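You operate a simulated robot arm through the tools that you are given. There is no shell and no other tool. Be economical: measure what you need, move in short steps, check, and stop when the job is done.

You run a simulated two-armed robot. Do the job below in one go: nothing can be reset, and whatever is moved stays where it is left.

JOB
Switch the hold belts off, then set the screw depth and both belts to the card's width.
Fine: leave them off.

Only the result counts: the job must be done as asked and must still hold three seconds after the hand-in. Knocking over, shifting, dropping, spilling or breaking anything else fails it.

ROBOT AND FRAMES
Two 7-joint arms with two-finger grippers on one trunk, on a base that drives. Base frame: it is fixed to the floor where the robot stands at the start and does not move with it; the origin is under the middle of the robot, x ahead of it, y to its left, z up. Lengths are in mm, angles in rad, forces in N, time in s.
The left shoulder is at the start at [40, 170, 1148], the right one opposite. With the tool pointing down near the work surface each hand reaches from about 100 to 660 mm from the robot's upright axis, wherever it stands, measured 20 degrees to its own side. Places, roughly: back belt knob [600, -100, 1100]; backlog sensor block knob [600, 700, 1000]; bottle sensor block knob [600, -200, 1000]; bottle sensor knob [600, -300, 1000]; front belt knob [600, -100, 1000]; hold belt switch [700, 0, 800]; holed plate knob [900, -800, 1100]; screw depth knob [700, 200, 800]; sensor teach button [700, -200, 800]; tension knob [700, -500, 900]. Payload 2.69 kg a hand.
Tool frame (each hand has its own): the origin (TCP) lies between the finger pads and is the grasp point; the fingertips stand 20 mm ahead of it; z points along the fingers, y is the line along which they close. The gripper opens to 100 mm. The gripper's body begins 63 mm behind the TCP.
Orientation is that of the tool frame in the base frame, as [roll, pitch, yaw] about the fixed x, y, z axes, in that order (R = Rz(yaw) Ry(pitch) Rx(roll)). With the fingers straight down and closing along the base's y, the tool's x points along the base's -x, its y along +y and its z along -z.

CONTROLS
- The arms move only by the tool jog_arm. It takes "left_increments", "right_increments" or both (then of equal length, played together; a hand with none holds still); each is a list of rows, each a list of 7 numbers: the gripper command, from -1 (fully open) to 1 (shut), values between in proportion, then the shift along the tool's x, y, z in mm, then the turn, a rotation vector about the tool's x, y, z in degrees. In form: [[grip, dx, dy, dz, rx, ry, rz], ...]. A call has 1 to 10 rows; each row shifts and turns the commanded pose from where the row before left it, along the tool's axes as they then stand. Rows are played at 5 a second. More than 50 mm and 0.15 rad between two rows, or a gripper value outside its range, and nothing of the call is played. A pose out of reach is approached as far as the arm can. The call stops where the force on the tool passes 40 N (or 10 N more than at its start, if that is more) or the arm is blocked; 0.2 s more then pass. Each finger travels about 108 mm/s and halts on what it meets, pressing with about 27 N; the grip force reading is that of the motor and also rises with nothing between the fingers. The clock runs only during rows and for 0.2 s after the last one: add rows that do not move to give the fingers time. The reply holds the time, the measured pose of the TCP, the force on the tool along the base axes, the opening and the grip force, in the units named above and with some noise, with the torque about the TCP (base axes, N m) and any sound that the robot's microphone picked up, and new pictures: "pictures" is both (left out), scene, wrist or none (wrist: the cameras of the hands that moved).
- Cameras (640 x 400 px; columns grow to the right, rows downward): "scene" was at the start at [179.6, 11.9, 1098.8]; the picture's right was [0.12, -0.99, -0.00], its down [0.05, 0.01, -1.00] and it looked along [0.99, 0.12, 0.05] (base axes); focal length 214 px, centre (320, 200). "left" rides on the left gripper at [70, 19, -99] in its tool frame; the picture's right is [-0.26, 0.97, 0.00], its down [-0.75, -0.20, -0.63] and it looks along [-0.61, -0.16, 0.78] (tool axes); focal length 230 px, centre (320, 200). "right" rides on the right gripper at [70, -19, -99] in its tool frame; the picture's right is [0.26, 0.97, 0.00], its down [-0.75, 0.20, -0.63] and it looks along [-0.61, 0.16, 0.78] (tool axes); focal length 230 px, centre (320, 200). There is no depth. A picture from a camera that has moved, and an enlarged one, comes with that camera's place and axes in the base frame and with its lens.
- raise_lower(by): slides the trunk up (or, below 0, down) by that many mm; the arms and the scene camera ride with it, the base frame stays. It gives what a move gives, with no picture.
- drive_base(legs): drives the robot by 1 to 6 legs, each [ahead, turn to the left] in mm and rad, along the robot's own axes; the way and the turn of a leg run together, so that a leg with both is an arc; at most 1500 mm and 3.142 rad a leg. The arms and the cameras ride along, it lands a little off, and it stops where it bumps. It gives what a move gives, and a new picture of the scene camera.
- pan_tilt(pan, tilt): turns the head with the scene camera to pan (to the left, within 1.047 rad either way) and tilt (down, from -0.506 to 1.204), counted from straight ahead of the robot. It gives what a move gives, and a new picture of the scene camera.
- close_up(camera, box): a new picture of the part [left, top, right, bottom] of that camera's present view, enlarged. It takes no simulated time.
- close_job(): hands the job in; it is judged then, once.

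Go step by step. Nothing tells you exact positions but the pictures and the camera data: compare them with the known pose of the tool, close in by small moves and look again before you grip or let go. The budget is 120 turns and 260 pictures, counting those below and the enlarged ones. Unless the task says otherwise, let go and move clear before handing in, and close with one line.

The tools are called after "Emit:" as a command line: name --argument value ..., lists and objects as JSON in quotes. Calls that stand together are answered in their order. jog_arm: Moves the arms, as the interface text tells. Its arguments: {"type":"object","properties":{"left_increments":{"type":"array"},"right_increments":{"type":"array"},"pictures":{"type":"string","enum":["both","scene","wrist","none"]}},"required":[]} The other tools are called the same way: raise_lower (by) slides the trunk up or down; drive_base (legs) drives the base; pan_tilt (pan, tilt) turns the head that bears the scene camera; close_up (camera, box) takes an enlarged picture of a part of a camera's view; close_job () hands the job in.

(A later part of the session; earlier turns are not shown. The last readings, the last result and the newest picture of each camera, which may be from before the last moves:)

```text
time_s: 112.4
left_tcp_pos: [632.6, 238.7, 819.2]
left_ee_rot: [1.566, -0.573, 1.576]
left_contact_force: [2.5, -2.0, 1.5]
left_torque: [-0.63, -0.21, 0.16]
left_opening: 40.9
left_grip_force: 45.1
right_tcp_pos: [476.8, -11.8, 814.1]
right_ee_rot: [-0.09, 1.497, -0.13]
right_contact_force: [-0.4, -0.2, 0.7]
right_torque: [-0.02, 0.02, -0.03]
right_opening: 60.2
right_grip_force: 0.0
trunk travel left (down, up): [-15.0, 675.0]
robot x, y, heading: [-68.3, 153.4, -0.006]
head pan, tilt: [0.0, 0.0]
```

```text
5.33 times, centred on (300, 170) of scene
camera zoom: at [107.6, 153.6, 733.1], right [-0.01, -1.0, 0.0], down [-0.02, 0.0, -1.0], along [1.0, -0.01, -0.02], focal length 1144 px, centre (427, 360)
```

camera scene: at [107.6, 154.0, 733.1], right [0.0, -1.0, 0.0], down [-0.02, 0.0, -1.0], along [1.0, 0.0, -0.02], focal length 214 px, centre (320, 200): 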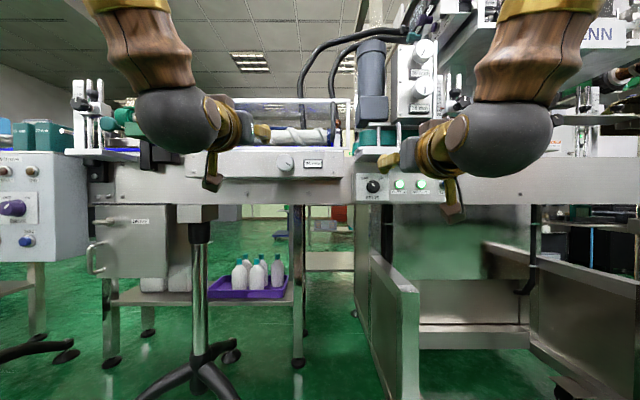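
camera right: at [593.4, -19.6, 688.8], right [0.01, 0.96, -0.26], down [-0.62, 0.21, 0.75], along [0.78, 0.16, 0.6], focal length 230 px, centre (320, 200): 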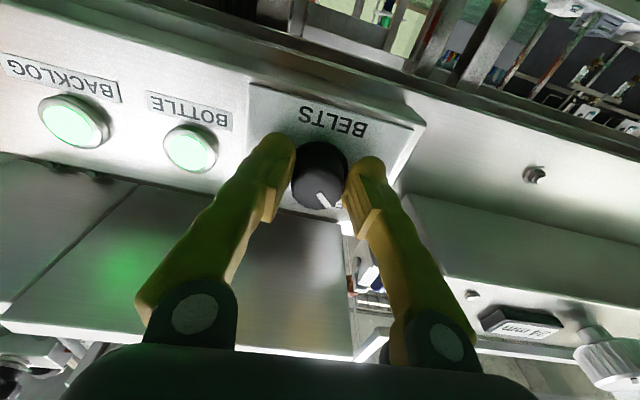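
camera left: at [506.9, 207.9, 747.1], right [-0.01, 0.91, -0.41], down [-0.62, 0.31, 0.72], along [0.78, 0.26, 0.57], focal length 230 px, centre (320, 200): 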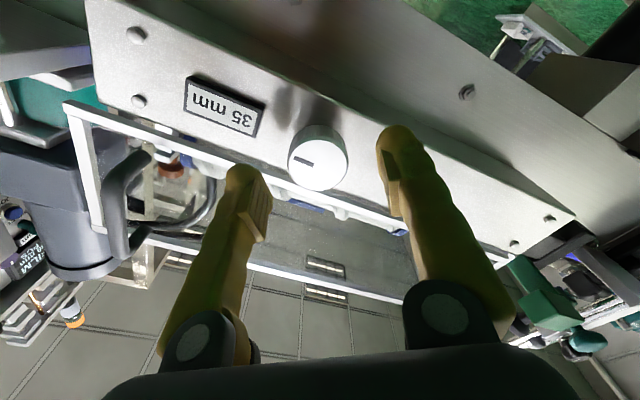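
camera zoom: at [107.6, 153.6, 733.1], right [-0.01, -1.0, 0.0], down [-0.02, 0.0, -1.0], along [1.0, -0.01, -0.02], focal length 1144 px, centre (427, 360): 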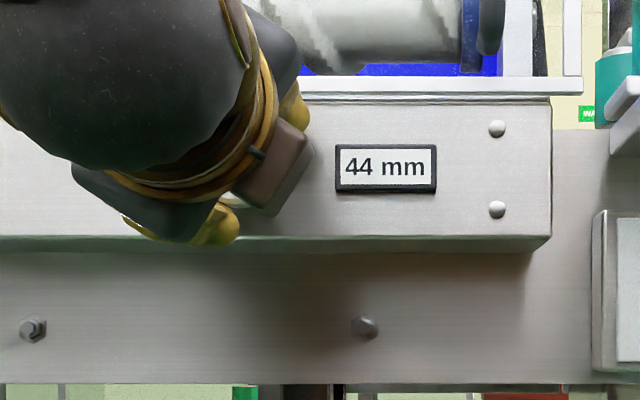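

44 mm: exactly about 36° per mm. Two more full cycles in this block.

Emit:
jog_arm --left_increments '[[-0.3, 0, 0, 0, 0, 0, 0], [-0.3, 0, 0, 0, 0, 0, -8.5], [-0.3, 0, 0, 0, 0, 0, -8.5], [-0.3, 0, 0, 0, 0, 0, -8.5], [-0.3, 0, 0, 0, 0, 0, -8.5], [-0.3, 0, 0, 0, 0, 0, -8.5], [-0.3, 0, 0, 0, 0, 0, -8.5], [-0.3, 0, 0, 0, 0, 0, -8.5], [-0.3, 0, 0, 0, 0, 0, -8.5], [-0.3, 0, 0, 0, 0, 0, -8.5]]' --pictures "none"

Emit:
jog_arm --left_increments '[[-0.3, 0, 0, 0, 0, 0, -8.5], [-0.3, 0, 0, 0, 0, 0, -8.5], [-0.3, 0, 0, 0, 0, 0, -8.5], [-0.3, 0, 0, 0, 0, 0, -8.5], [-0.3, 0, 0, 0, 0, 0, -8.5], [-0.3, 0, 0, 0, 0, 0, -8.5], [-0.3, 0, 0, 0, 0, 0, -8.5], [-0.3, 0, 0, 0, 0, 0, -8.5], [-0.3, 0, 0, 0, 0, 0, -8.5], [-0.3, 0, 0, 0, 0, 0, -8.5]]' --pictures "none"

Emit:
jog_arm --left_increments '[[-0.3, 0, 0, 0, 0, 0, 0], [0.0, 0, 0, 0, 0, 0, 0], [0.4, 0, 0, 0, 0, 0, 0], [0.6, 0, 0, 0, 0, 0, 0], [0.6, 0, 0, 0, 0, 0, 0], [0.6, 0, 0, 0, 0, 0, 8.5], [0.6, 0, 0, 0, 0, 0, 8.5], [0.6, 0, 0, 0, 0, 0, 8.5], [0.6, 0, 0, 0, 0, 0, 8.5], [0.6, 0, 0, 0, 0, 0, 8.5]]' --pictures "none"

Emit:
jog_arm --left_increments '[[0.6, 0, 0, 0, 0, 0, 8.5], [0.6, 0, 0, 0, 0, 0, 8.5], [0.6, 0, 0, 0, 0, 0, 8.5], [0.6, 0, 0, 0, 0, 0, 8.5], [0.6, 0, 0, 0, 0, 0, 8.5], [0.6, 0, 0, 0, 0, 0, 8.5], [0.6, 0, 0, 0, 0, 0, 8.5]]' --pictures "none"

Emit:
jog_arm --left_increments '[[0.6, 0, 0, 0, 0, 0, 8.5], [0.6, 0, 0, 0, 0, 0, 8.5], [0.6, 0, 0, 0, 0, 0, 8.5], [0.6, 0, 0, 0, 0, 0, 8.5], [0.6, 0, 0, 0, 0, 0, 8.5], [0.6, 0, 0, 0, 0, 0, 8.5], [0.6, 0, 0, 0, 0, 0, 8.5]]' --pictures "none"

Emit:
jog_arm --left_increments '[[-0.3, 0, 0, 0, 0, 0, 0], [-0.3, 0, 0, 0, 0, 0, -8.5], [-0.3, 0, 0, 0, 0, 0, -8.5], [-0.3, 0, 0, 0, 0, 0, -8.5], [-0.3, 0, 0, 0, 0, 0, -8.5], [-0.3, 0, 0, 0, 0, 0, -8.5], [-0.3, 0, 0, 0, 0, 0, -8.5], [-0.3, 0, 0, 0, 0, 0, -8.5], [-0.3, 0, 0, 0, 0, 0, -8.5], [-0.3, 0, 0, 0, 0, 0, -8.5]]' --pictures "none"

Emit:
jog_arm --left_increments '[[-0.3, 0, 0, 0, 0, 0, -8.5], [-0.3, 0, 0, 0, 0, 0, -8.5], [-0.3, 0, 0, 0, 0, 0, -8.5], [-0.3, 0, 0, 0, 0, 0, -8.5], [-0.3, 0, 0, 0, 0, 0, -8.5], [-0.3, 0, 0, 0, 0, 0, -8.5], [-0.3, 0, 0, 0, 0, 0, -8.5], [-0.3, 0, 0, 0, 0, 0, -8.5], [-0.3, 0, 0, 0, 0, 0, -8.5], [-0.3, 0, 0, 0, 0, 0, -8.5]]' --pictures "none"

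Emit:
jog_arm --left_increments '[[-0.3, 0, 0, 0, 0, 0, 0], [0.0, 0, 0, 0, 0, 0, 0], [0.4, 0, 0, 0, 0, 0, 0], [0.6, 0, 0, 0, 0, 0, 0], [0.6, 0, 0, 0, 0, 0, 0], [0.6, 0, 0, 0, 0, 0, 8.5], [0.6, 0, 0, 0, 0, 0, 8.5], [0.6, 0, 0, 0, 0, 0, 8.5], [0.6, 0, 0, 0, 0, 0, 8.5], [0.6, 0, 0, 0, 0, 0, 8.5]]' --pictures "none"

Emit:
jog_arm --left_increments '[[0.6, 0, 0, 0, 0, 0, 8.5], [0.6, 0, 0, 0, 0, 0, 8.5], [0.6, 0, 0, 0, 0, 0, 8.5], [0.6, 0, 0, 0, 0, 0, 8.5], [0.6, 0, 0, 0, 0, 0, 8.5], [0.6, 0, 0, 0, 0, 0, 8.5], [0.6, 0, 0, 0, 0, 0, 8.5]]' --pictures "none"

Emit:
jog_arm --left_increments '[[0.6, 0, 0, 0, 0, 0, 8.5], [0.6, 0, 0, 0, 0, 0, 8.5], [0.6, 0, 0, 0, 0, 0, 8.5], [0.6, 0, 0, 0, 0, 0, 8.5], [0.6, 0, 0, 0, 0, 0, 8.5], [0.6, 0, 0, 0, 0, 0, 8.5], [0.6, 0, 0, 0, 0, 0, 8.5]]' --pictures "none"

Emit:
close_up --camera "scene" --box '[240, 140, 360, 200]'

```text
time_s: 114.6
left_tcp_pos: [631.9, 239.4, 818.4]
left_ee_rot: [1.566, 0.767, 1.569]
left_contact_force: [0.6, -0.7, 0.4]
left_torque: [-0.03, -0.01, 0.02]
left_opening: 64.9
left_grip_force: 0.0
right_tcp_pos: [478.1, -13.1, 813.8]
right_ee_rot: [-0.093, 1.498, -0.132]
right_contact_force: [0.0, 0.1, -0.1]
right_torque: [-0.02, -0.01, -0.03]
right_opening: 60.1
right_grip_force: 0.0
trunk travel left (down, up): [-15.0, 675.0]
robot x, y, heading: [-69.4, 154.5, -0.001]
head pan, tilt: [0.0, 0.0]
```

```text
time_s: 116.8
left_tcp_pos: [632.4, 238.5, 820.2]
left_ee_rot: [-1.565, 0.89, -1.562]
left_contact_force: [0.1, 0.8, -0.4]
left_torque: [0.01, 0.0, 0.01]
left_opening: 65.0
left_grip_force: 0.1
right_tcp_pos: [477.5, -12.7, 813.7]
right_ee_rot: [-0.094, 1.498, -0.131]
right_contact_force: [0.0, 0.2, 0.2]
right_torque: [-0.01, -0.01, 0.02]
right_opening: 59.8
right_grip_force: 0.0
trunk travel left (down, up): [-15.0, 675.0]
robot x, y, heading: [-68.0, 151.9, -0.008]
head pan, tilt: [0.0, 0.0]
```

```text
time_s: 119.0
left_tcp_pos: [632.1, 238.2, 818.9]
left_ee_rot: [1.507, 1.505, 1.51]
left_contact_force: [-1.2, 1.6, -0.2]
left_torque: [-0.64, -0.07, 0.08]
left_opening: 40.7
left_grip_force: 45.2
right_tcp_pos: [476.6, -12.3, 813.4]
right_ee_rot: [-0.096, 1.497, -0.135]
right_contact_force: [0.5, -0.1, -0.3]
right_torque: [-0.02, 0.03, 0.03]
right_opening: 59.7
right_grip_force: 0.1
trunk travel left (down, up): [-15.0, 675.0]
robot x, y, heading: [-66.8, 154.4, -0.005]
head pan, tilt: [0.0, 0.0]
```

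```text
time_s: 120.6
left_tcp_pos: [631.2, 237.7, 820.3]
left_ee_rot: [1.566, 0.468, 1.574]
left_contact_force: [0.5, 3.2, 2.8]
left_torque: [-0.92, -0.03, 0.3]
left_opening: 40.9
left_grip_force: 45.0
right_tcp_pos: [476.8, -11.6, 813.8]
right_ee_rot: [-0.095, 1.497, -0.136]
right_contact_force: [0.0, 1.1, 0.0]
right_torque: [-0.01, -0.02, 0.03]
right_opening: 59.9
right_grip_force: 0.1
trunk travel left (down, up): [-15.0, 675.0]
robot x, y, heading: [-64.4, 152.0, -0.004]
head pan, tilt: [0.0, 0.0]
```

```text
time_s: 122.2
left_tcp_pos: [632.3, 237.7, 819.8]
left_ee_rot: [1.568, -0.572, 1.575]
left_contact_force: [4.6, -1.9, 2.6]
left_torque: [-0.64, -0.23, 0.13]
left_opening: 40.4
left_grip_force: 45.0
right_tcp_pos: [477.0, -12.4, 814.2]
right_ee_rot: [-0.091, 1.498, -0.131]
right_contact_force: [0.2, 0.9, -0.1]
right_torque: [-0.02, 0.01, 0.01]
right_opening: 59.9
right_grip_force: 0.1
trunk travel left (down, up): [-15.0, 675.0]
robot x, y, heading: [-68.3, 153.2, -0.003]
head pan, tilt: [0.0, 0.0]
```

```text
time_s: 124.4
left_tcp_pos: [630.9, 240.2, 820.1]
left_ee_rot: [1.567, 0.767, 1.572]
left_contact_force: [0.8, -0.4, -1.3]
left_torque: [0.01, -0.03, -0.02]
left_opening: 65.1
left_grip_force: 0.0
right_tcp_pos: [476.2, -11.7, 813.4]
right_ee_rot: [-0.093, 1.497, -0.132]
right_contact_force: [1.2, 0.3, -0.1]
right_torque: [0.01, 0.03, 0.0]
right_opening: 60.0
right_grip_force: 0.0
trunk travel left (down, up): [-15.0, 675.0]
robot x, y, heading: [-63.2, 154.3, -0.008]
head pan, tilt: [0.0, 0.0]
```

```text
time_s: 126.6
left_tcp_pos: [633.0, 239.6, 817.9]
left_ee_rot: [-1.564, 0.888, -1.562]
left_contact_force: [-0.1, -0.2, 0.5]
left_torque: [0.02, 0.0, -0.02]
left_opening: 65.0
left_grip_force: 0.0
right_tcp_pos: [477.0, -12.6, 814.3]
right_ee_rot: [-0.093, 1.496, -0.135]
right_contact_force: [-0.8, 1.0, 0.9]
right_torque: [0.0, 0.0, 0.0]
right_opening: 59.9
right_grip_force: 0.0
trunk travel left (down, up): [-15.0, 675.0]
robot x, y, heading: [-68.7, 155.1, -0.002]
head pan, tilt: [0.0, 0.0]
```

```text
time_s: 128.8
left_tcp_pos: [632.0, 239.7, 817.8]
left_ee_rot: [1.497, 1.504, 1.499]
left_contact_force: [0.4, 0.3, 1.0]
left_torque: [-0.65, -0.08, 0.06]
left_opening: 40.8
left_grip_force: 45.2
right_tcp_pos: [477.6, -12.0, 813.2]
right_ee_rot: [-0.095, 1.497, -0.134]
right_contact_force: [-0.7, -0.7, -0.5]
right_torque: [0.02, 0.01, -0.02]
right_opening: 60.0
right_grip_force: 0.2
trunk travel left (down, up): [-15.0, 675.0]
robot x, y, heading: [-66.7, 150.5, -0.007]
head pan, tilt: [0.0, 0.0]
```

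```text
time_s: 130.4
left_tcp_pos: [633.0, 238.0, 820.0]
left_ee_rot: [1.566, 0.466, 1.574]
left_contact_force: [1.9, 2.1, 2.9]
left_torque: [-0.91, 0.03, 0.26]
left_opening: 40.4
left_grip_force: 45.0
right_tcp_pos: [476.7, -13.3, 813.8]
right_ee_rot: [-0.096, 1.496, -0.137]
right_contact_force: [0.9, 0.1, 0.2]
right_torque: [-0.01, -0.02, -0.01]
right_opening: 60.2
right_grip_force: 0.0
trunk travel left (down, up): [-15.0, 675.0]
robot x, y, heading: [-68.3, 152.8, -0.006]
head pan, tilt: [0.0, 0.0]
```

```text
time_s: 132.0
left_tcp_pos: [631.7, 238.5, 819.6]
left_ee_rot: [1.566, -0.573, 1.577]
left_contact_force: [0.7, -1.7, 6.4]
left_torque: [-0.64, -0.27, 0.16]
left_opening: 40.5
left_grip_force: 44.7
right_tcp_pos: [476.1, -11.8, 814.4]
right_ee_rot: [-0.089, 1.497, -0.129]
right_contact_force: [-0.4, 0.6, 0.6]
right_torque: [-0.03, 0.05, 0.01]
right_opening: 60.0
right_grip_force: 0.1
trunk travel left (down, up): [-15.0, 675.0]
robot x, y, heading: [-70.6, 152.1, -0.003]
head pan, tilt: [0.0, 0.0]
```

```text
5.33 times, centred on (300, 170) of scene
camera zoom: at [107.3, 153.6, 733.2], right [-0.01, -1.0, 0.0], down [-0.02, 0.0, -1.0], along [1.0, -0.01, -0.02], focal length 1144 px, centre (427, 360)
```

zoom: 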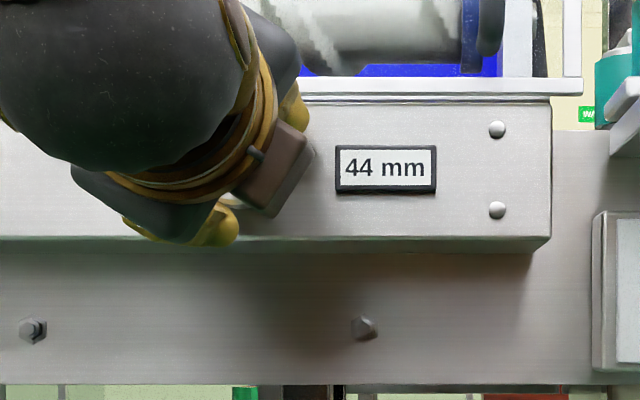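

The display stays at 44 mm while the torque rose to 0.65 N m: the knob is at a stop. The value I read may be wrong or from another card, so I'll release, back off, raise the trunk and read the cards properly.

Emit:
jog_arm --left_increments '[[-0.3, 0, 0, 0, 0, 0, 0], [-0.3, 0, 0, -25, 0, 0, 0], [-0.3, 0, 0, -25, 0, 0, -8.5], [-0.3, 0, 0, 0, 0, 0, -8.5], [-0.3, 0, 0, 0, 0, 0, -8.5], [-0.3, 0, 0, 0, 0, 0, -8.5], [-0.3, 0, 0, 0, 0, 0, -8.5], [-0.3, 0, 0, 0, 0, 0, -8.5], [-0.3, 0, 0, 0, 0, 0, -8.5], [-0.3, 0, 0, 0, 0, 0, -8.5]]' --pictures "none"

Emit:
raise_lower --by 350

Emit:
pan_tilt --pan 0.35 --tilt 0.2

Emit:
pan_tilt --pan -0.5 --tilt 0.2

```text
time_s: 134.2
left_tcp_pos: [582.3, 240.2, 818.2]
left_ee_rot: [1.566, 0.62, 1.57]
left_contact_force: [-0.3, -0.2, -0.1]
left_torque: [0.0, -0.02, -0.02]
left_opening: 65.2
left_grip_force: 0.0
right_tcp_pos: [477.1, -13.1, 814.8]
right_ee_rot: [-0.093, 1.496, -0.132]
right_contact_force: [0.2, -0.5, 0.1]
right_torque: [-0.01, 0.02, -0.01]
right_opening: 60.1
right_grip_force: 0.1
trunk travel left (down, up): [-15.0, 675.0]
robot x, y, heading: [-68.1, 155.1, -0.007]
head pan, tilt: [0.0, 0.0]
```

```text
time_s: 137.7
left_tcp_pos: [583.6, 239.1, 1169.2]
left_ee_rot: [1.566, 0.614, 1.571]
left_contact_force: [-0.7, 0.0, 0.2]
left_torque: [0.02, 0.0, 0.01]
left_opening: 64.9
left_grip_force: 0.1
right_tcp_pos: [478.4, -12.5, 1164.2]
right_ee_rot: [-0.099, 1.499, -0.14]
right_contact_force: [-0.4, 0.0, 1.5]
right_torque: [0.01, 0.01, 0.01]
right_opening: 60.0
right_grip_force: 0.1
trunk travel left (down, up): [-365.0, 325.0]
robot x, y, heading: [-65.8, 152.9, -0.009]
head pan, tilt: [0.0, 0.0]
```

```text
time_s: 138.5
left_tcp_pos: [582.8, 238.1, 1168.2]
left_ee_rot: [1.565, 0.617, 1.571]
left_contact_force: [0.3, -0.4, -0.3]
left_torque: [0.0, 0.0, -0.03]
left_opening: 65.0
left_grip_force: 0.2
right_tcp_pos: [476.6, -11.7, 1163.3]
right_ee_rot: [-0.097, 1.498, -0.138]
right_contact_force: [0.4, -0.8, -0.3]
right_torque: [0.01, -0.06, -0.01]
right_opening: 60.1
right_grip_force: 0.1
trunk travel left (down, up): [-365.0, 325.0]
robot x, y, heading: [-69.5, 151.7, -0.008]
head pan, tilt: [0.351, 0.201]
camera scene: at [111.1, 185.6, 1064.7], right [0.34, -0.94, -0.01], down [-0.2, -0.07, -0.98], along [0.92, 0.33, -0.21], focal length 214 px, centre (320, 200)
```

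scene: 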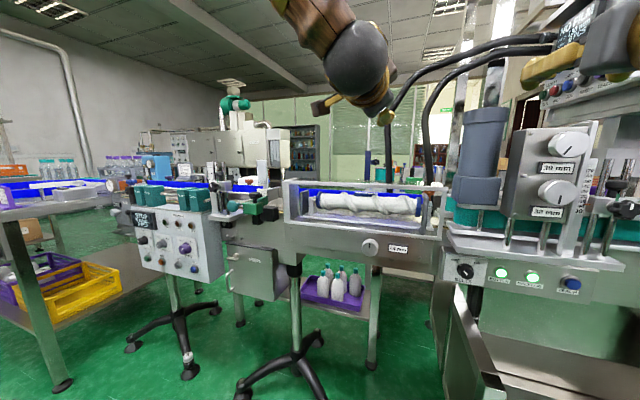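

```text
time_s: 139.7
left_tcp_pos: [582.6, 239.4, 1168.5]
left_ee_rot: [1.565, 0.616, 1.569]
left_contact_force: [0.6, 0.2, -0.7]
left_torque: [-0.05, -0.02, 0.03]
left_opening: 64.9
left_grip_force: 0.1
right_tcp_pos: [477.2, -12.6, 1164.1]
right_ee_rot: [-0.097, 1.498, -0.139]
right_contact_force: [-0.8, -0.1, -0.3]
right_torque: [-0.02, -0.03, -0.03]
right_opening: 60.1
right_grip_force: 0.0
trunk travel left (down, up): [-365.0, 325.0]
robot x, y, heading: [-67.7, 154.0, -0.005]
head pan, tilt: [-0.499, 0.201]
camera scene: at [104.9, 109.1, 1064.7], right [-0.48, -0.88, 0.01], down [-0.19, 0.1, -0.98], along [0.85, -0.47, -0.21], focal length 214 px, centre (320, 200)
```

scene: 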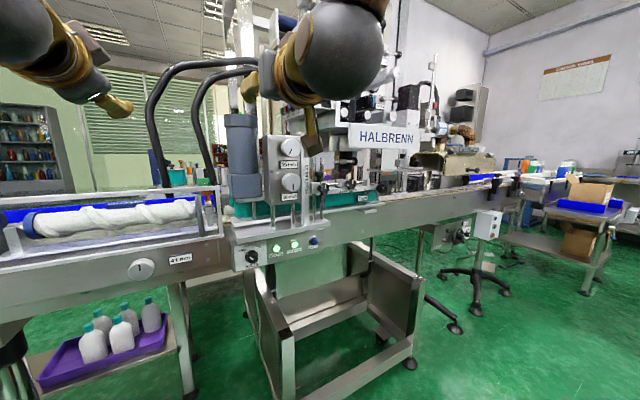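

Emit:
close_up --camera "scene" --box '[200, 100, 400, 240]'

Emit:
close_up --camera "scene" --box '[360, 80, 640, 260]'

Emit:
pan_tilt --pan 0.6 --tilt 0.1

Emit:
close_up --camera "scene" --box '[160, 120, 400, 280]'

```text
2.86 times, centred on (300, 170) of scene
camera zoom: at [104.9, 109.1, 1064.7], right [-0.48, -0.88, 0.01], down [-0.19, 0.1, -0.98], along [0.85, -0.47, -0.21], focal length 613 px, centre (377, 286)
```

zoom: 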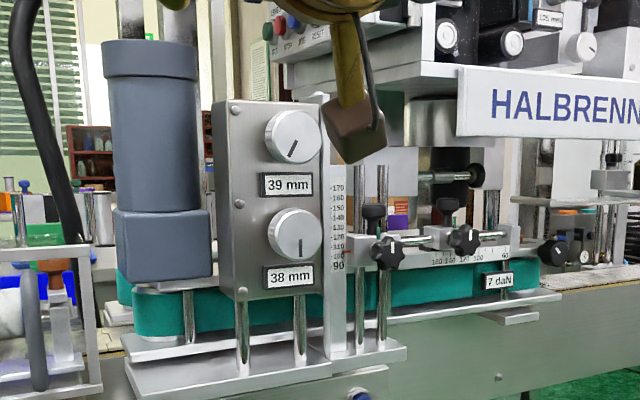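

```text
2.22 times, centred on (500, 170) of scene
camera zoom: at [104.9, 109.1, 1064.7], right [-0.48, -0.88, 0.01], down [-0.19, 0.1, -0.98], along [0.85, -0.47, -0.21], focal length 477 px, centre (-80, 267)
```

zoom: 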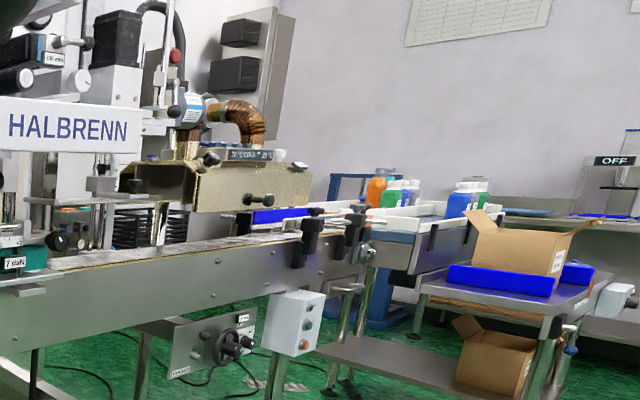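

```text
time_s: 141.0
left_tcp_pos: [582.4, 238.8, 1169.2]
left_ee_rot: [1.565, 0.617, 1.569]
left_contact_force: [-0.2, 0.5, -0.4]
left_torque: [0.02, 0.01, 0.0]
left_opening: 65.1
left_grip_force: 0.1
right_tcp_pos: [477.7, -12.6, 1163.2]
right_ee_rot: [-0.099, 1.497, -0.138]
right_contact_force: [0.4, 0.1, 0.1]
right_torque: [0.0, 0.01, 0.03]
right_opening: 60.1
right_grip_force: 0.1
trunk travel left (down, up): [-365.0, 325.0]
robot x, y, heading: [-64.9, 151.8, -0.005]
head pan, tilt: [0.6, 0.099]
camera scene: at [99.8, 205.6, 1074.2], right [0.56, -0.83, -0.01], down [-0.1, -0.06, -0.99], along [0.82, 0.56, -0.11], focal length 214 px, centre (320, 200)
```

scene: 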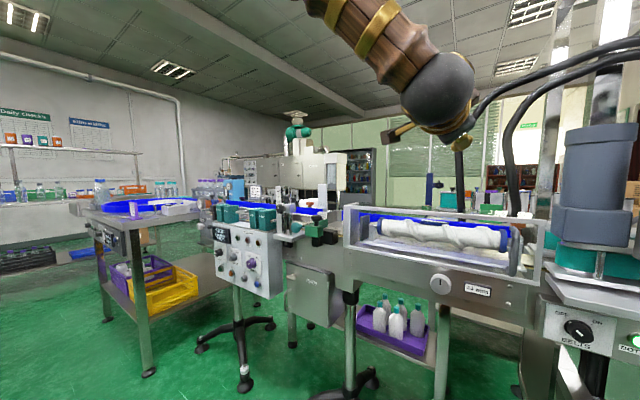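

```text
2.50 times, centred on (280, 200) of scene
camera zoom: at [99.8, 205.6, 1074.2], right [0.56, -0.83, -0.01], down [-0.1, -0.06, -0.99], along [0.82, 0.56, -0.11], focal length 536 px, centre (420, 200)
```

zoom: 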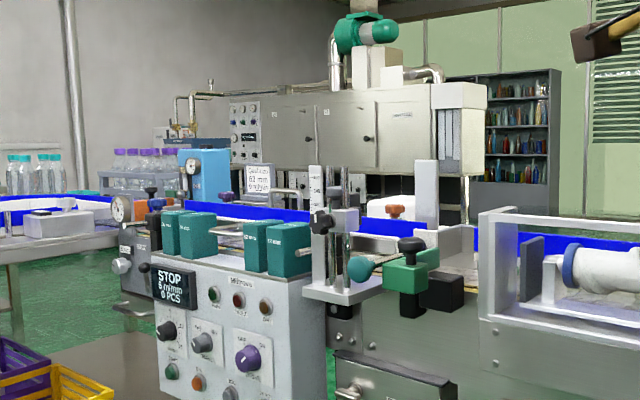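

Emit:
close_up --camera "scene" --box '[238, 175, 278, 200]'

Emit:
close_up --camera "scene" --box '[190, 180, 320, 260]'

Emit:
close_up --camera "scene" --box '[60, 160, 210, 260]'

Emit:
close_up --camera "scene" --box '[420, 110, 640, 250]'

```text
16.00 times, centred on (258, 188) of scene
camera zoom: at [99.8, 205.6, 1074.2], right [0.56, -0.83, -0.01], down [-0.1, -0.06, -0.99], along [0.82, 0.56, -0.11], focal length 3432 px, centre (1312, 400)
```

zoom: 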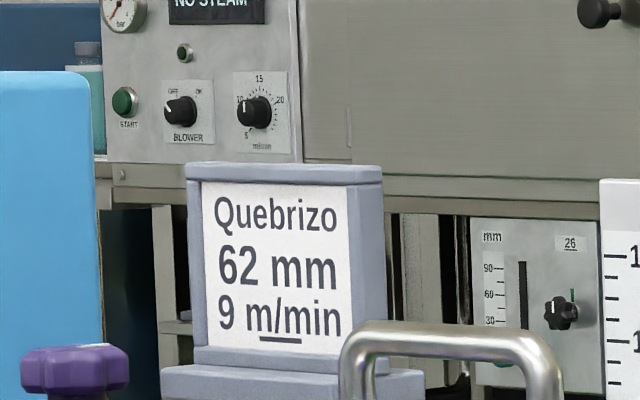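

```text
4.92 times, centred on (255, 220) of scene
camera zoom: at [99.8, 205.6, 1074.2], right [0.56, -0.83, -0.01], down [-0.1, -0.06, -0.99], along [0.82, 0.56, -0.11], focal length 1056 px, centre (640, 102)
```

zoom: 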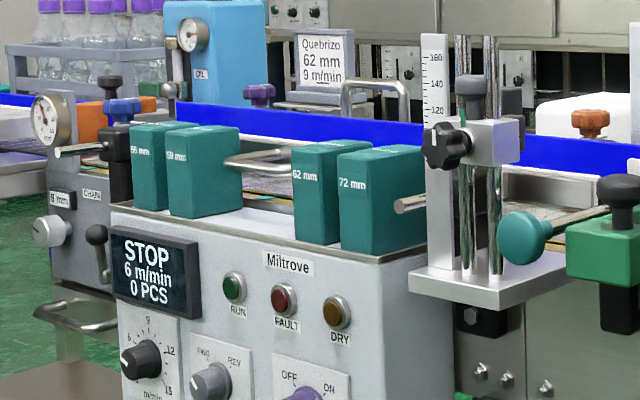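

```text
4.00 times, centred on (135, 210) of scene
camera zoom: at [99.8, 205.6, 1074.2], right [0.56, -0.83, -0.01], down [-0.1, -0.06, -0.99], along [0.82, 0.56, -0.11], focal length 858 px, centre (1060, 160)
```

zoom: 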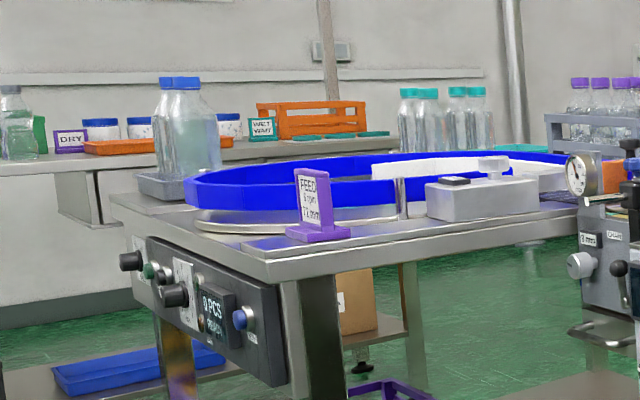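

```text
2.86 times, centred on (530, 180) of scene
camera zoom: at [99.8, 205.6, 1074.2], right [0.56, -0.83, -0.01], down [-0.1, -0.06, -0.99], along [0.82, 0.56, -0.11], focal length 613 px, centre (-280, 257)
```

zoom: 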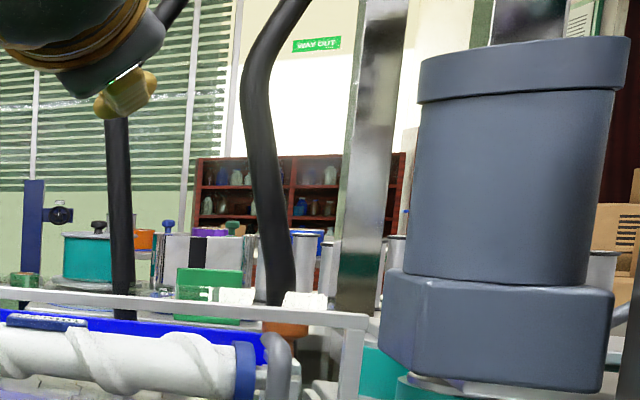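

The Quebrizo card does say 62 mm; there is also a FEED stand. I'll look for what stops the screw at 44 and whether another card belongs to this station.

Emit:
raise_lower --by 300

Emit:
pan_tilt --pan 0.15 --tilt 0.75

Emit:
close_up --camera "scene" --box '[150, 60, 450, 250]'

```text
time_s: 144.0
left_tcp_pos: [582.2, 238.7, 1468.6]
left_ee_rot: [1.565, 0.615, 1.571]
left_contact_force: [0.3, 0.5, 0.6]
left_torque: [-0.02, 0.02, 0.02]
left_opening: 65.1
left_grip_force: 0.0
right_tcp_pos: [477.9, -12.1, 1463.2]
right_ee_rot: [-0.105, 1.496, -0.147]
right_contact_force: [0.7, -0.1, -0.1]
right_torque: [0.02, 0.0, -0.02]
right_opening: 60.2
right_grip_force: 0.1
trunk travel left (down, up): [-665.0, 25.0]
robot x, y, heading: [-66.4, 155.3, -0.008]
head pan, tilt: [0.6, 0.099]
```

```text
time_s: 145.0
left_tcp_pos: [582.9, 239.2, 1469.7]
left_ee_rot: [1.565, 0.616, 1.571]
left_contact_force: [0.3, 0.3, -0.1]
left_torque: [-0.04, -0.02, 0.0]
left_opening: 65.0
left_grip_force: 0.1
right_tcp_pos: [479.1, -12.5, 1464.0]
right_ee_rot: [-0.103, 1.495, -0.144]
right_contact_force: [0.4, -0.2, -0.5]
right_torque: [-0.01, 0.01, 0.01]
right_opening: 60.0
right_grip_force: 0.1
trunk travel left (down, up): [-665.0, 25.0]
robot x, y, heading: [-71.1, 153.1, -0.01]
head pan, tilt: [0.15, 0.75]
camera scene: at [109.8, 166.1, 1315.1], right [0.14, -0.99, 0.0], down [-0.69, -0.1, -0.72], along [0.71, 0.11, -0.69], focal length 214 px, centre (320, 200)
```

scene: 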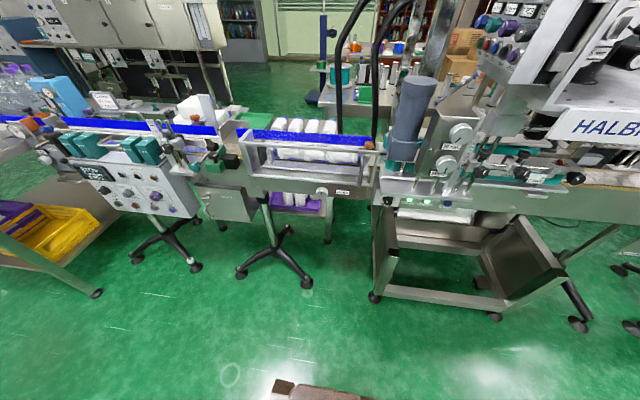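

```text
2.11 times, centred on (300, 155) of scene
camera zoom: at [109.8, 166.1, 1315.1], right [0.14, -0.99, 0.0], down [-0.69, -0.1, -0.72], along [0.71, 0.11, -0.69], focal length 452 px, centre (362, 295)
```

zoom: 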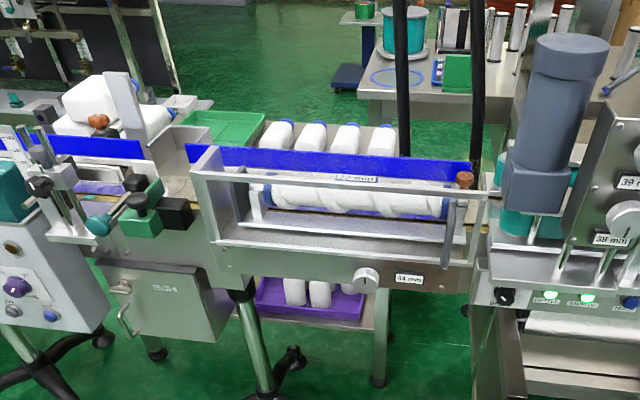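

Emit:
close_up --camera "scene" --box '[290, 130, 350, 165]'

Emit:
close_up --camera "scene" --box '[230, 105, 400, 210]'

Emit:
close_up --camera "scene" --box '[380, 60, 640, 230]'

Emit:
close_up --camera "scene" --box '[300, 0, 480, 110]'

```text
10.67 times, centred on (320, 148) of scene
camera zoom: at [109.8, 166.1, 1315.1], right [0.14, -0.99, 0.0], down [-0.69, -0.1, -0.72], along [0.71, 0.11, -0.69], focal length 2288 px, centre (320, 760)
```

zoom: 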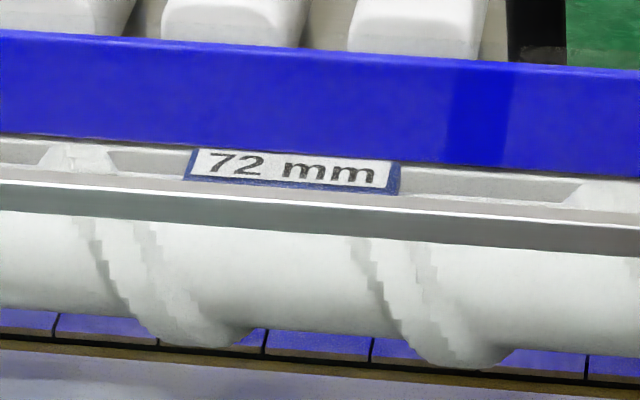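

```text
3.76 times, centred on (315, 158) of scene
camera zoom: at [109.8, 166.1, 1315.1], right [0.14, -0.99, 0.0], down [-0.69, -0.1, -0.72], along [0.71, 0.11, -0.69], focal length 807 px, centre (339, 360)
```

zoom: 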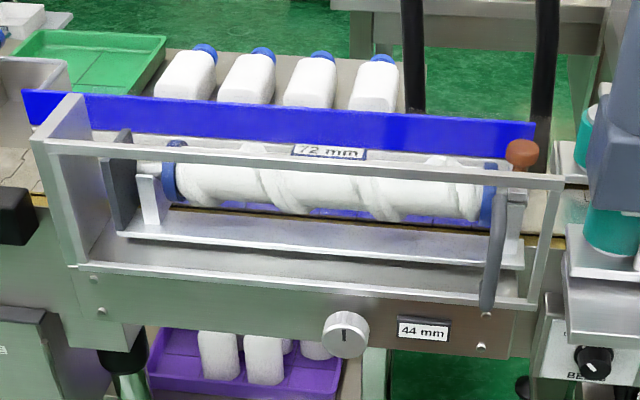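

```text
2.35 times, centred on (510, 145) of scene
camera zoom: at [109.8, 166.1, 1315.1], right [0.14, -0.99, 0.0], down [-0.69, -0.1, -0.72], along [0.71, 0.11, -0.69], focal length 505 px, centre (-127, 329)
```

zoom: 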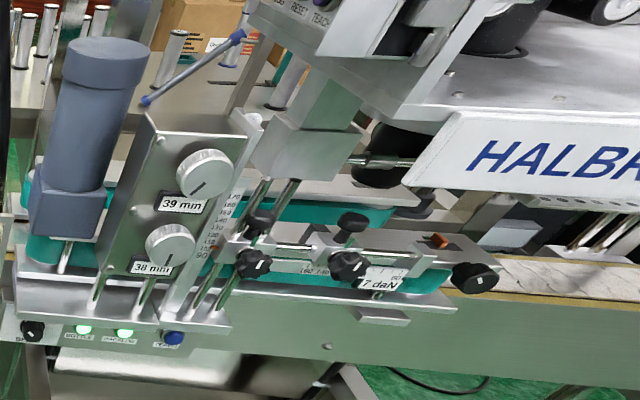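

```text
3.56 times, centred on (390, 55) of scene
camera zoom: at [109.8, 166.1, 1315.1], right [0.14, -0.99, 0.0], down [-0.69, -0.1, -0.72], along [0.71, 0.11, -0.69], focal length 763 px, centre (71, 716)
```

zoom: 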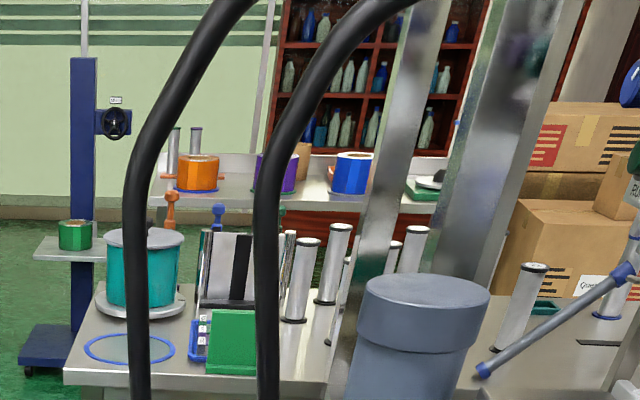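

The installed screw is marked 72 mm, so the 62 mm card might belong to another station. I'll look further at the right side of the machine from this height.

Emit:
pan_tilt --pan -0.45 --tilt 0.35

Emit:
close_up --camera "scene" --box '[220, 20, 440, 160]'

Emit:
close_up --camera "scene" --box '[400, 60, 640, 210]'

Emit:
close_up --camera "scene" --box '[60, 20, 280, 160]'

```text
time_s: 146.0
left_tcp_pos: [582.7, 238.3, 1468.8]
left_ee_rot: [1.566, 0.615, 1.572]
left_contact_force: [0.5, 0.8, 0.8]
left_torque: [-0.01, 0.0, 0.06]
left_opening: 65.1
left_grip_force: 0.2
right_tcp_pos: [477.4, -12.5, 1464.6]
right_ee_rot: [-0.104, 1.496, -0.144]
right_contact_force: [-0.1, -0.4, 0.5]
right_torque: [-0.01, -0.02, 0.0]
right_opening: 59.7
right_grip_force: 0.0
trunk travel left (down, up): [-665.0, 25.0]
robot x, y, heading: [-64.5, 153.4, -0.01]
head pan, tilt: [-0.45, 0.351]
camera scene: at [111.9, 113.2, 1350.6], right [-0.44, -0.9, 0.01], down [-0.33, 0.15, -0.93], along [0.84, -0.41, -0.36], focal length 214 px, centre (320, 200)
```

scene: 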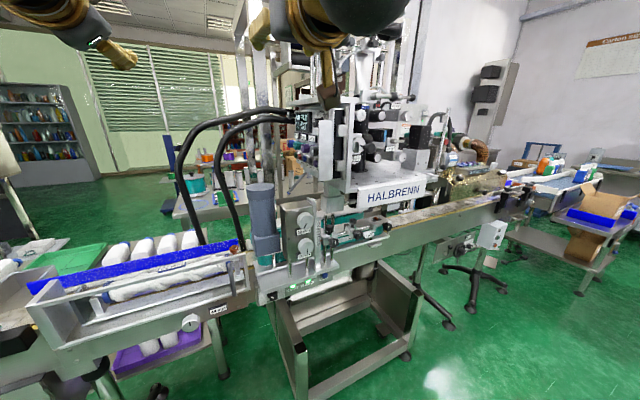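

```text
2.86 times, centred on (330, 90) of scene
camera zoom: at [111.9, 113.2, 1350.6], right [-0.44, -0.9, 0.01], down [-0.33, 0.15, -0.93], along [0.84, -0.41, -0.36], focal length 613 px, centre (291, 514)
```

zoom: 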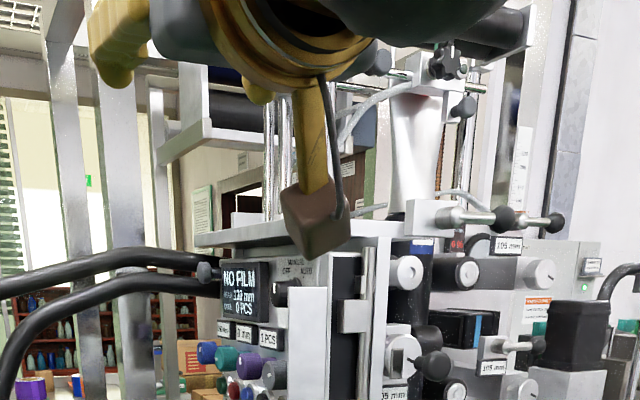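

```text
2.67 times, centred on (520, 135) of scene
camera zoom: at [111.9, 113.2, 1350.6], right [-0.44, -0.9, 0.01], down [-0.33, 0.15, -0.93], along [0.84, -0.41, -0.36], focal length 572 px, centre (-213, 373)
```

zoom: 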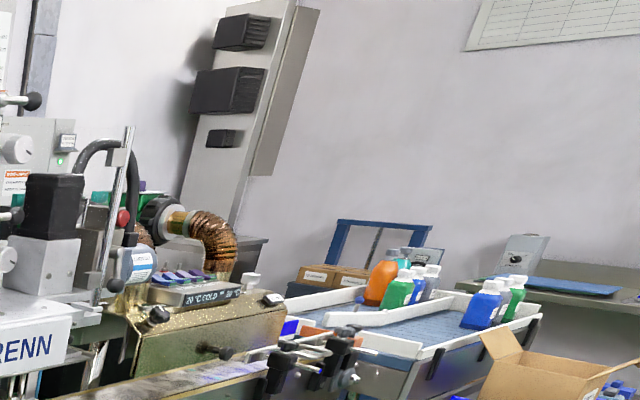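

```text
2.86 times, centred on (170, 90) of scene
camera zoom: at [111.9, 113.2, 1350.6], right [-0.44, -0.9, 0.01], down [-0.33, 0.15, -0.93], along [0.84, -0.41, -0.36], focal length 613 px, centre (749, 514)
```

zoom: 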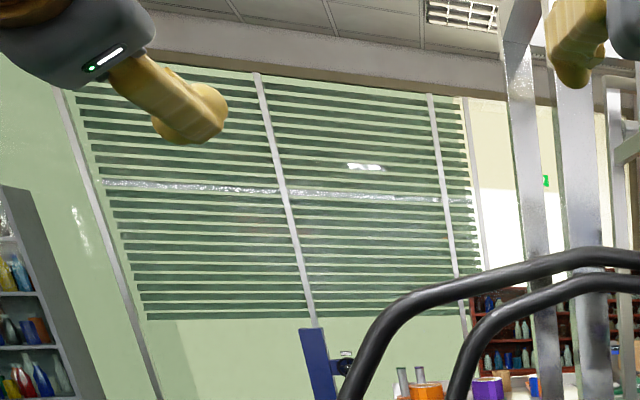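

Emit:
close_up --camera "scene" --box '[385, 60, 435, 140]'

Emit:
close_up --camera "scene" --box '[275, 70, 335, 140]'

Emit:
close_up --camera "scene" --box '[155, 130, 335, 240]'

Emit:
close_up --camera "scene" --box '[430, 150, 630, 280]'

```text
5.00 times, centred on (410, 100) of scene
camera zoom: at [111.9, 113.2, 1350.6], right [-0.44, -0.9, 0.01], down [-0.33, 0.15, -0.93], along [0.84, -0.41, -0.36], focal length 1072 px, centre (-130, 700)
```

zoom: 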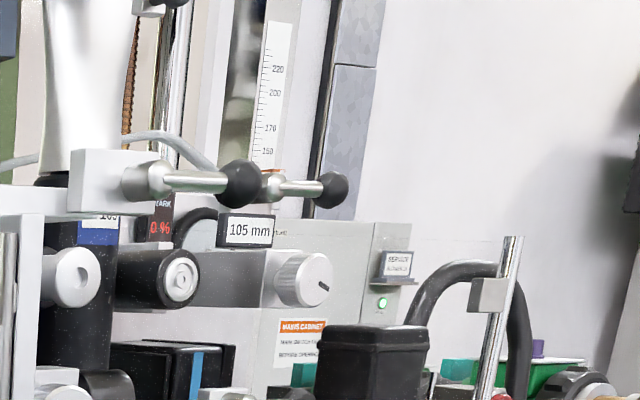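

```text
5.71 times, centred on (305, 105) of scene
camera zoom: at [111.9, 113.2, 1350.6], right [-0.44, -0.9, 0.01], down [-0.33, 0.15, -0.93], along [0.84, -0.41, -0.36], focal length 1226 px, centre (406, 743)
```

zoom: 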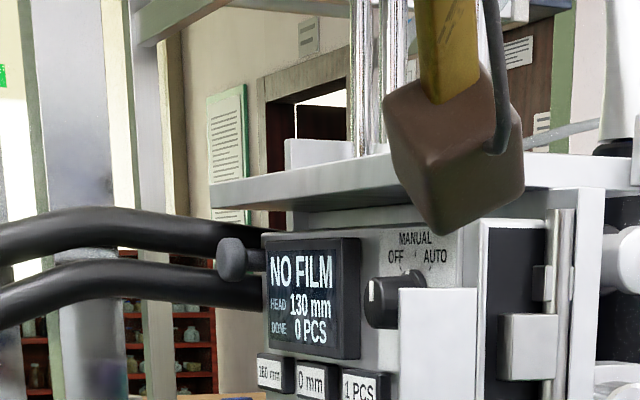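

```text
3.56 times, centred on (245, 185) of scene
camera zoom: at [111.9, 113.2, 1350.6], right [-0.44, -0.9, 0.01], down [-0.33, 0.15, -0.93], along [0.84, -0.41, -0.36], focal length 763 px, centre (587, 253)
```

zoom: 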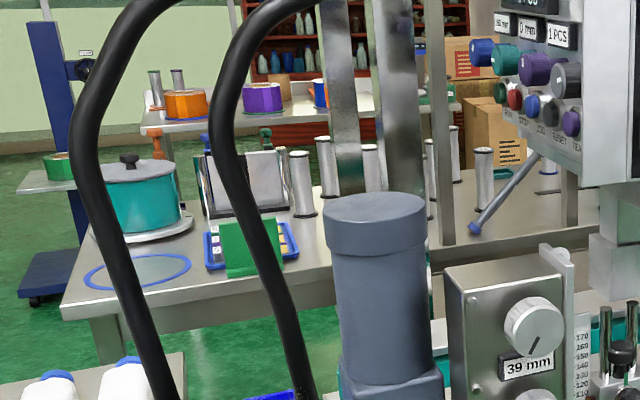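

```text
3.08 times, centred on (530, 215) of scene
camera zoom: at [111.9, 113.2, 1350.6], right [-0.44, -0.9, 0.01], down [-0.33, 0.15, -0.93], along [0.84, -0.41, -0.36], focal length 660 px, centre (-326, 154)
```

zoom: 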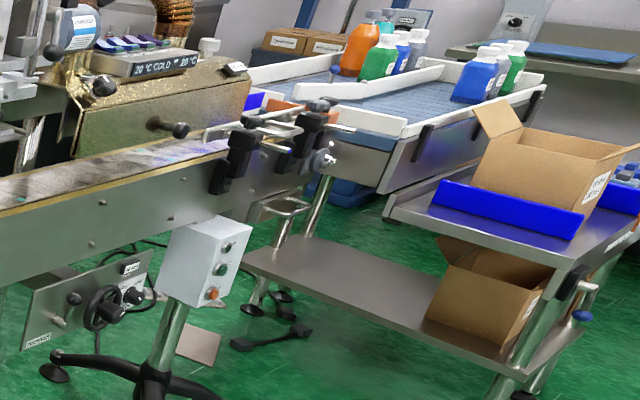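

A green stand on the table behind may hold a card. Zooming on it and on a few more items.

Emit:
close_up --camera "scene" --box '[205, 170, 265, 215]'

Emit:
close_up --camera "scene" --box '[260, 190, 400, 290]'

Emit:
pan_tilt --pan -1.0 --tilt 0.25

Emit:
close_up --camera "scene" --box '[150, 80, 450, 270]'

```text
8.89 times, centred on (235, 192) of scene
camera zoom: at [111.9, 113.2, 1350.6], right [-0.44, -0.9, 0.01], down [-0.33, 0.15, -0.93], along [0.84, -0.41, -0.36], focal length 1906 px, centre (1076, 267)
```

zoom: 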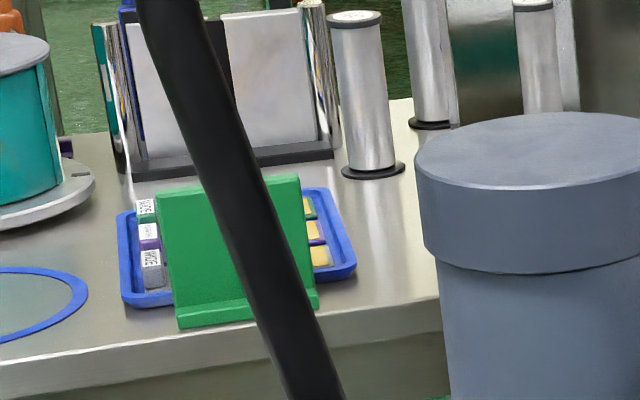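

```text
4.00 times, centred on (330, 240) of scene
camera zoom: at [111.9, 113.2, 1350.6], right [-0.44, -0.9, 0.01], down [-0.33, 0.15, -0.93], along [0.84, -0.41, -0.36], focal length 858 px, centre (280, 40)
```

zoom: 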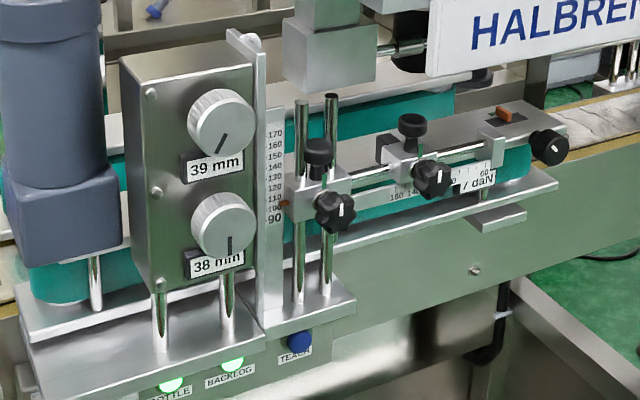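

```text
time_s: 147.0
left_tcp_pos: [582.2, 239.1, 1468.9]
left_ee_rot: [1.566, 0.615, 1.57]
left_contact_force: [0.1, 0.3, -0.2]
left_torque: [0.01, -0.01, -0.01]
left_opening: 64.9
left_grip_force: 0.0
right_tcp_pos: [477.4, -13.2, 1463.5]
right_ee_rot: [-0.104, 1.495, -0.145]
right_contact_force: [-0.3, 0.8, -0.1]
right_torque: [0.0, -0.03, 0.0]
right_opening: 60.1
right_grip_force: 0.0
trunk travel left (down, up): [-665.0, 25.0]
robot x, y, heading: [-67.0, 154.2, -0.003]
head pan, tilt: [-1.0, 0.25]
camera scene: at [78.5, 75.3, 1360.7], right [-0.84, -0.54, 0.01], down [-0.15, 0.21, -0.97], along [0.51, -0.82, -0.26], focal length 214 px, centre (320, 200)
```

scene: 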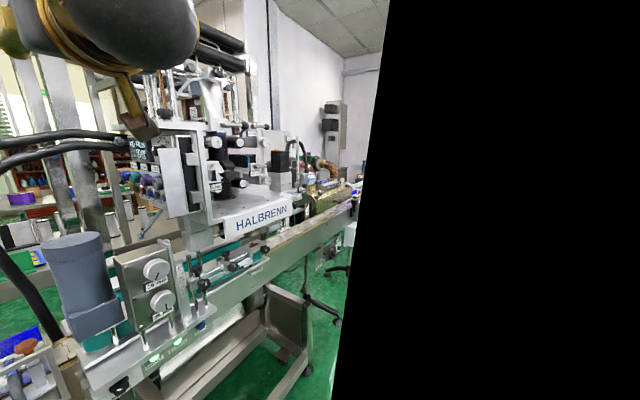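

```text
2.11 times, centred on (300, 175) of scene
camera zoom: at [78.5, 75.3, 1360.7], right [-0.84, -0.54, 0.01], down [-0.15, 0.21, -0.97], along [0.51, -0.82, -0.26], focal length 452 px, centre (362, 253)
```

zoom: 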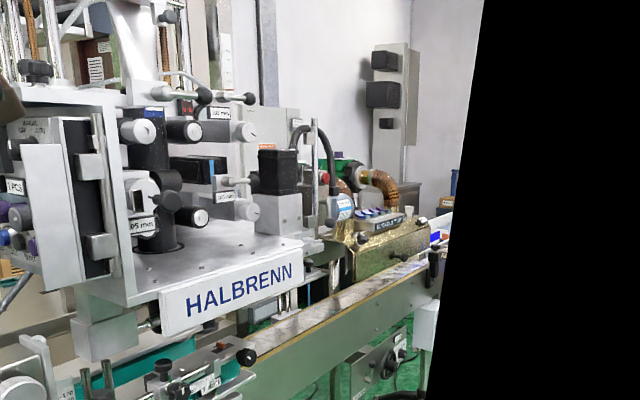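

The green stand on the rear table shows us its back, so its card faces away. Before planning a detour, I'll survey the space to the left and behind from this height.

Emit:
pan_tilt --pan 0.9 --tilt 0.3

Emit:
pan_tilt --pan 0.2 --tilt 0.25

Emit:
close_up --camera "scene" --box '[300, 100, 460, 200]'

```text
time_s: 148.9
left_tcp_pos: [581.8, 238.5, 1469.1]
left_ee_rot: [1.564, 0.617, 1.572]
left_contact_force: [-0.5, -0.3, -0.2]
left_torque: [0.01, -0.02, 0.0]
left_opening: 65.2
left_grip_force: 0.1
right_tcp_pos: [478.1, -13.7, 1462.9]
right_ee_rot: [-0.103, 1.496, -0.145]
right_contact_force: [-0.8, 0.4, 0.6]
right_torque: [-0.02, 0.02, 0.01]
right_opening: 59.9
right_grip_force: 0.1
trunk travel left (down, up): [-665.0, 25.0]
robot x, y, heading: [-65.1, 153.3, -0.007]
head pan, tilt: [0.901, 0.3]
camera scene: at [86.9, 226.9, 1355.8], right [0.78, -0.63, -0.01], down [-0.2, -0.23, -0.95], along [0.59, 0.74, -0.31], focal length 214 px, centre (320, 200)
```

scene: 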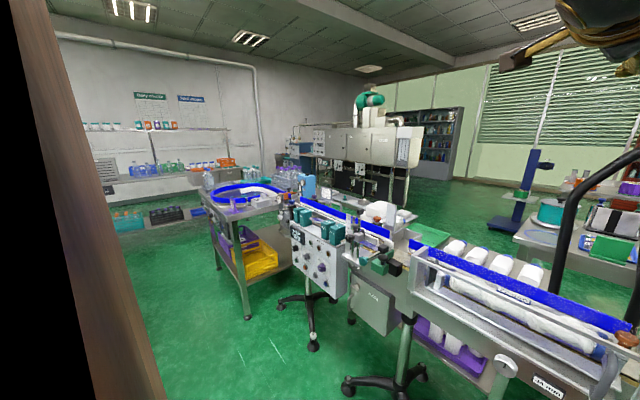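

```text
time_s: 149.9
left_tcp_pos: [582.4, 239.5, 1469.7]
left_ee_rot: [1.566, 0.616, 1.569]
left_contact_force: [0.4, -0.4, -0.5]
left_torque: [0.01, 0.02, -0.02]
left_opening: 65.0
left_grip_force: 0.0
right_tcp_pos: [477.4, -12.5, 1464.4]
right_ee_rot: [-0.105, 1.496, -0.146]
right_contact_force: [0.2, 0.0, -0.7]
right_torque: [0.01, 0.01, -0.03]
right_opening: 60.0
right_grip_force: 0.1
trunk travel left (down, up): [-665.0, 25.0]
robot x, y, heading: [-68.5, 151.4, -0.013]
head pan, tilt: [0.201, 0.25]
camera scene: at [120.1, 172.3, 1360.0], right [0.19, -0.98, 0.0], down [-0.26, -0.05, -0.96], along [0.95, 0.19, -0.26], focal length 214 px, centre (320, 200)
```

scene: 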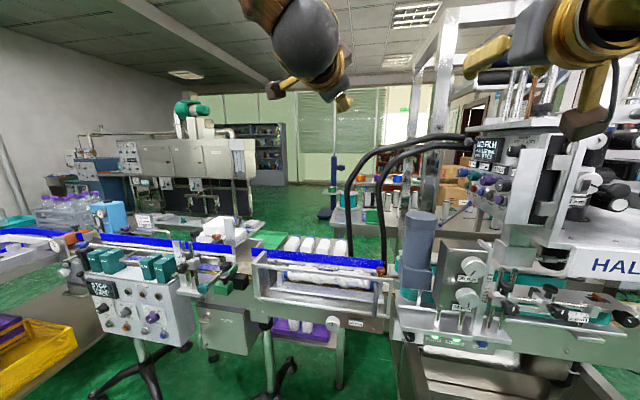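

```text
4.00 times, centred on (380, 150) of scene
camera zoom: at [120.1, 172.3, 1360.0], right [0.19, -0.98, 0.0], down [-0.26, -0.05, -0.96], along [0.95, 0.19, -0.26], focal length 858 px, centre (80, 400)
```

zoom: 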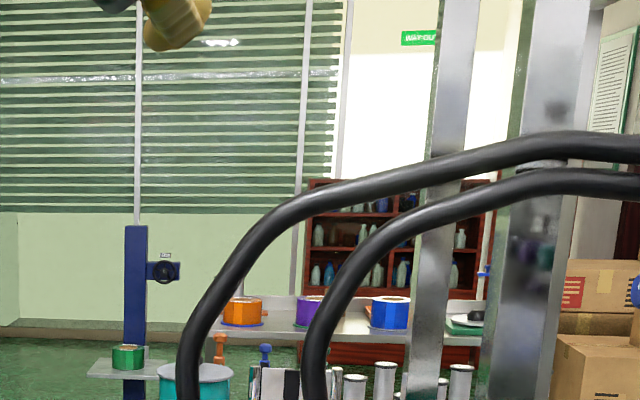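

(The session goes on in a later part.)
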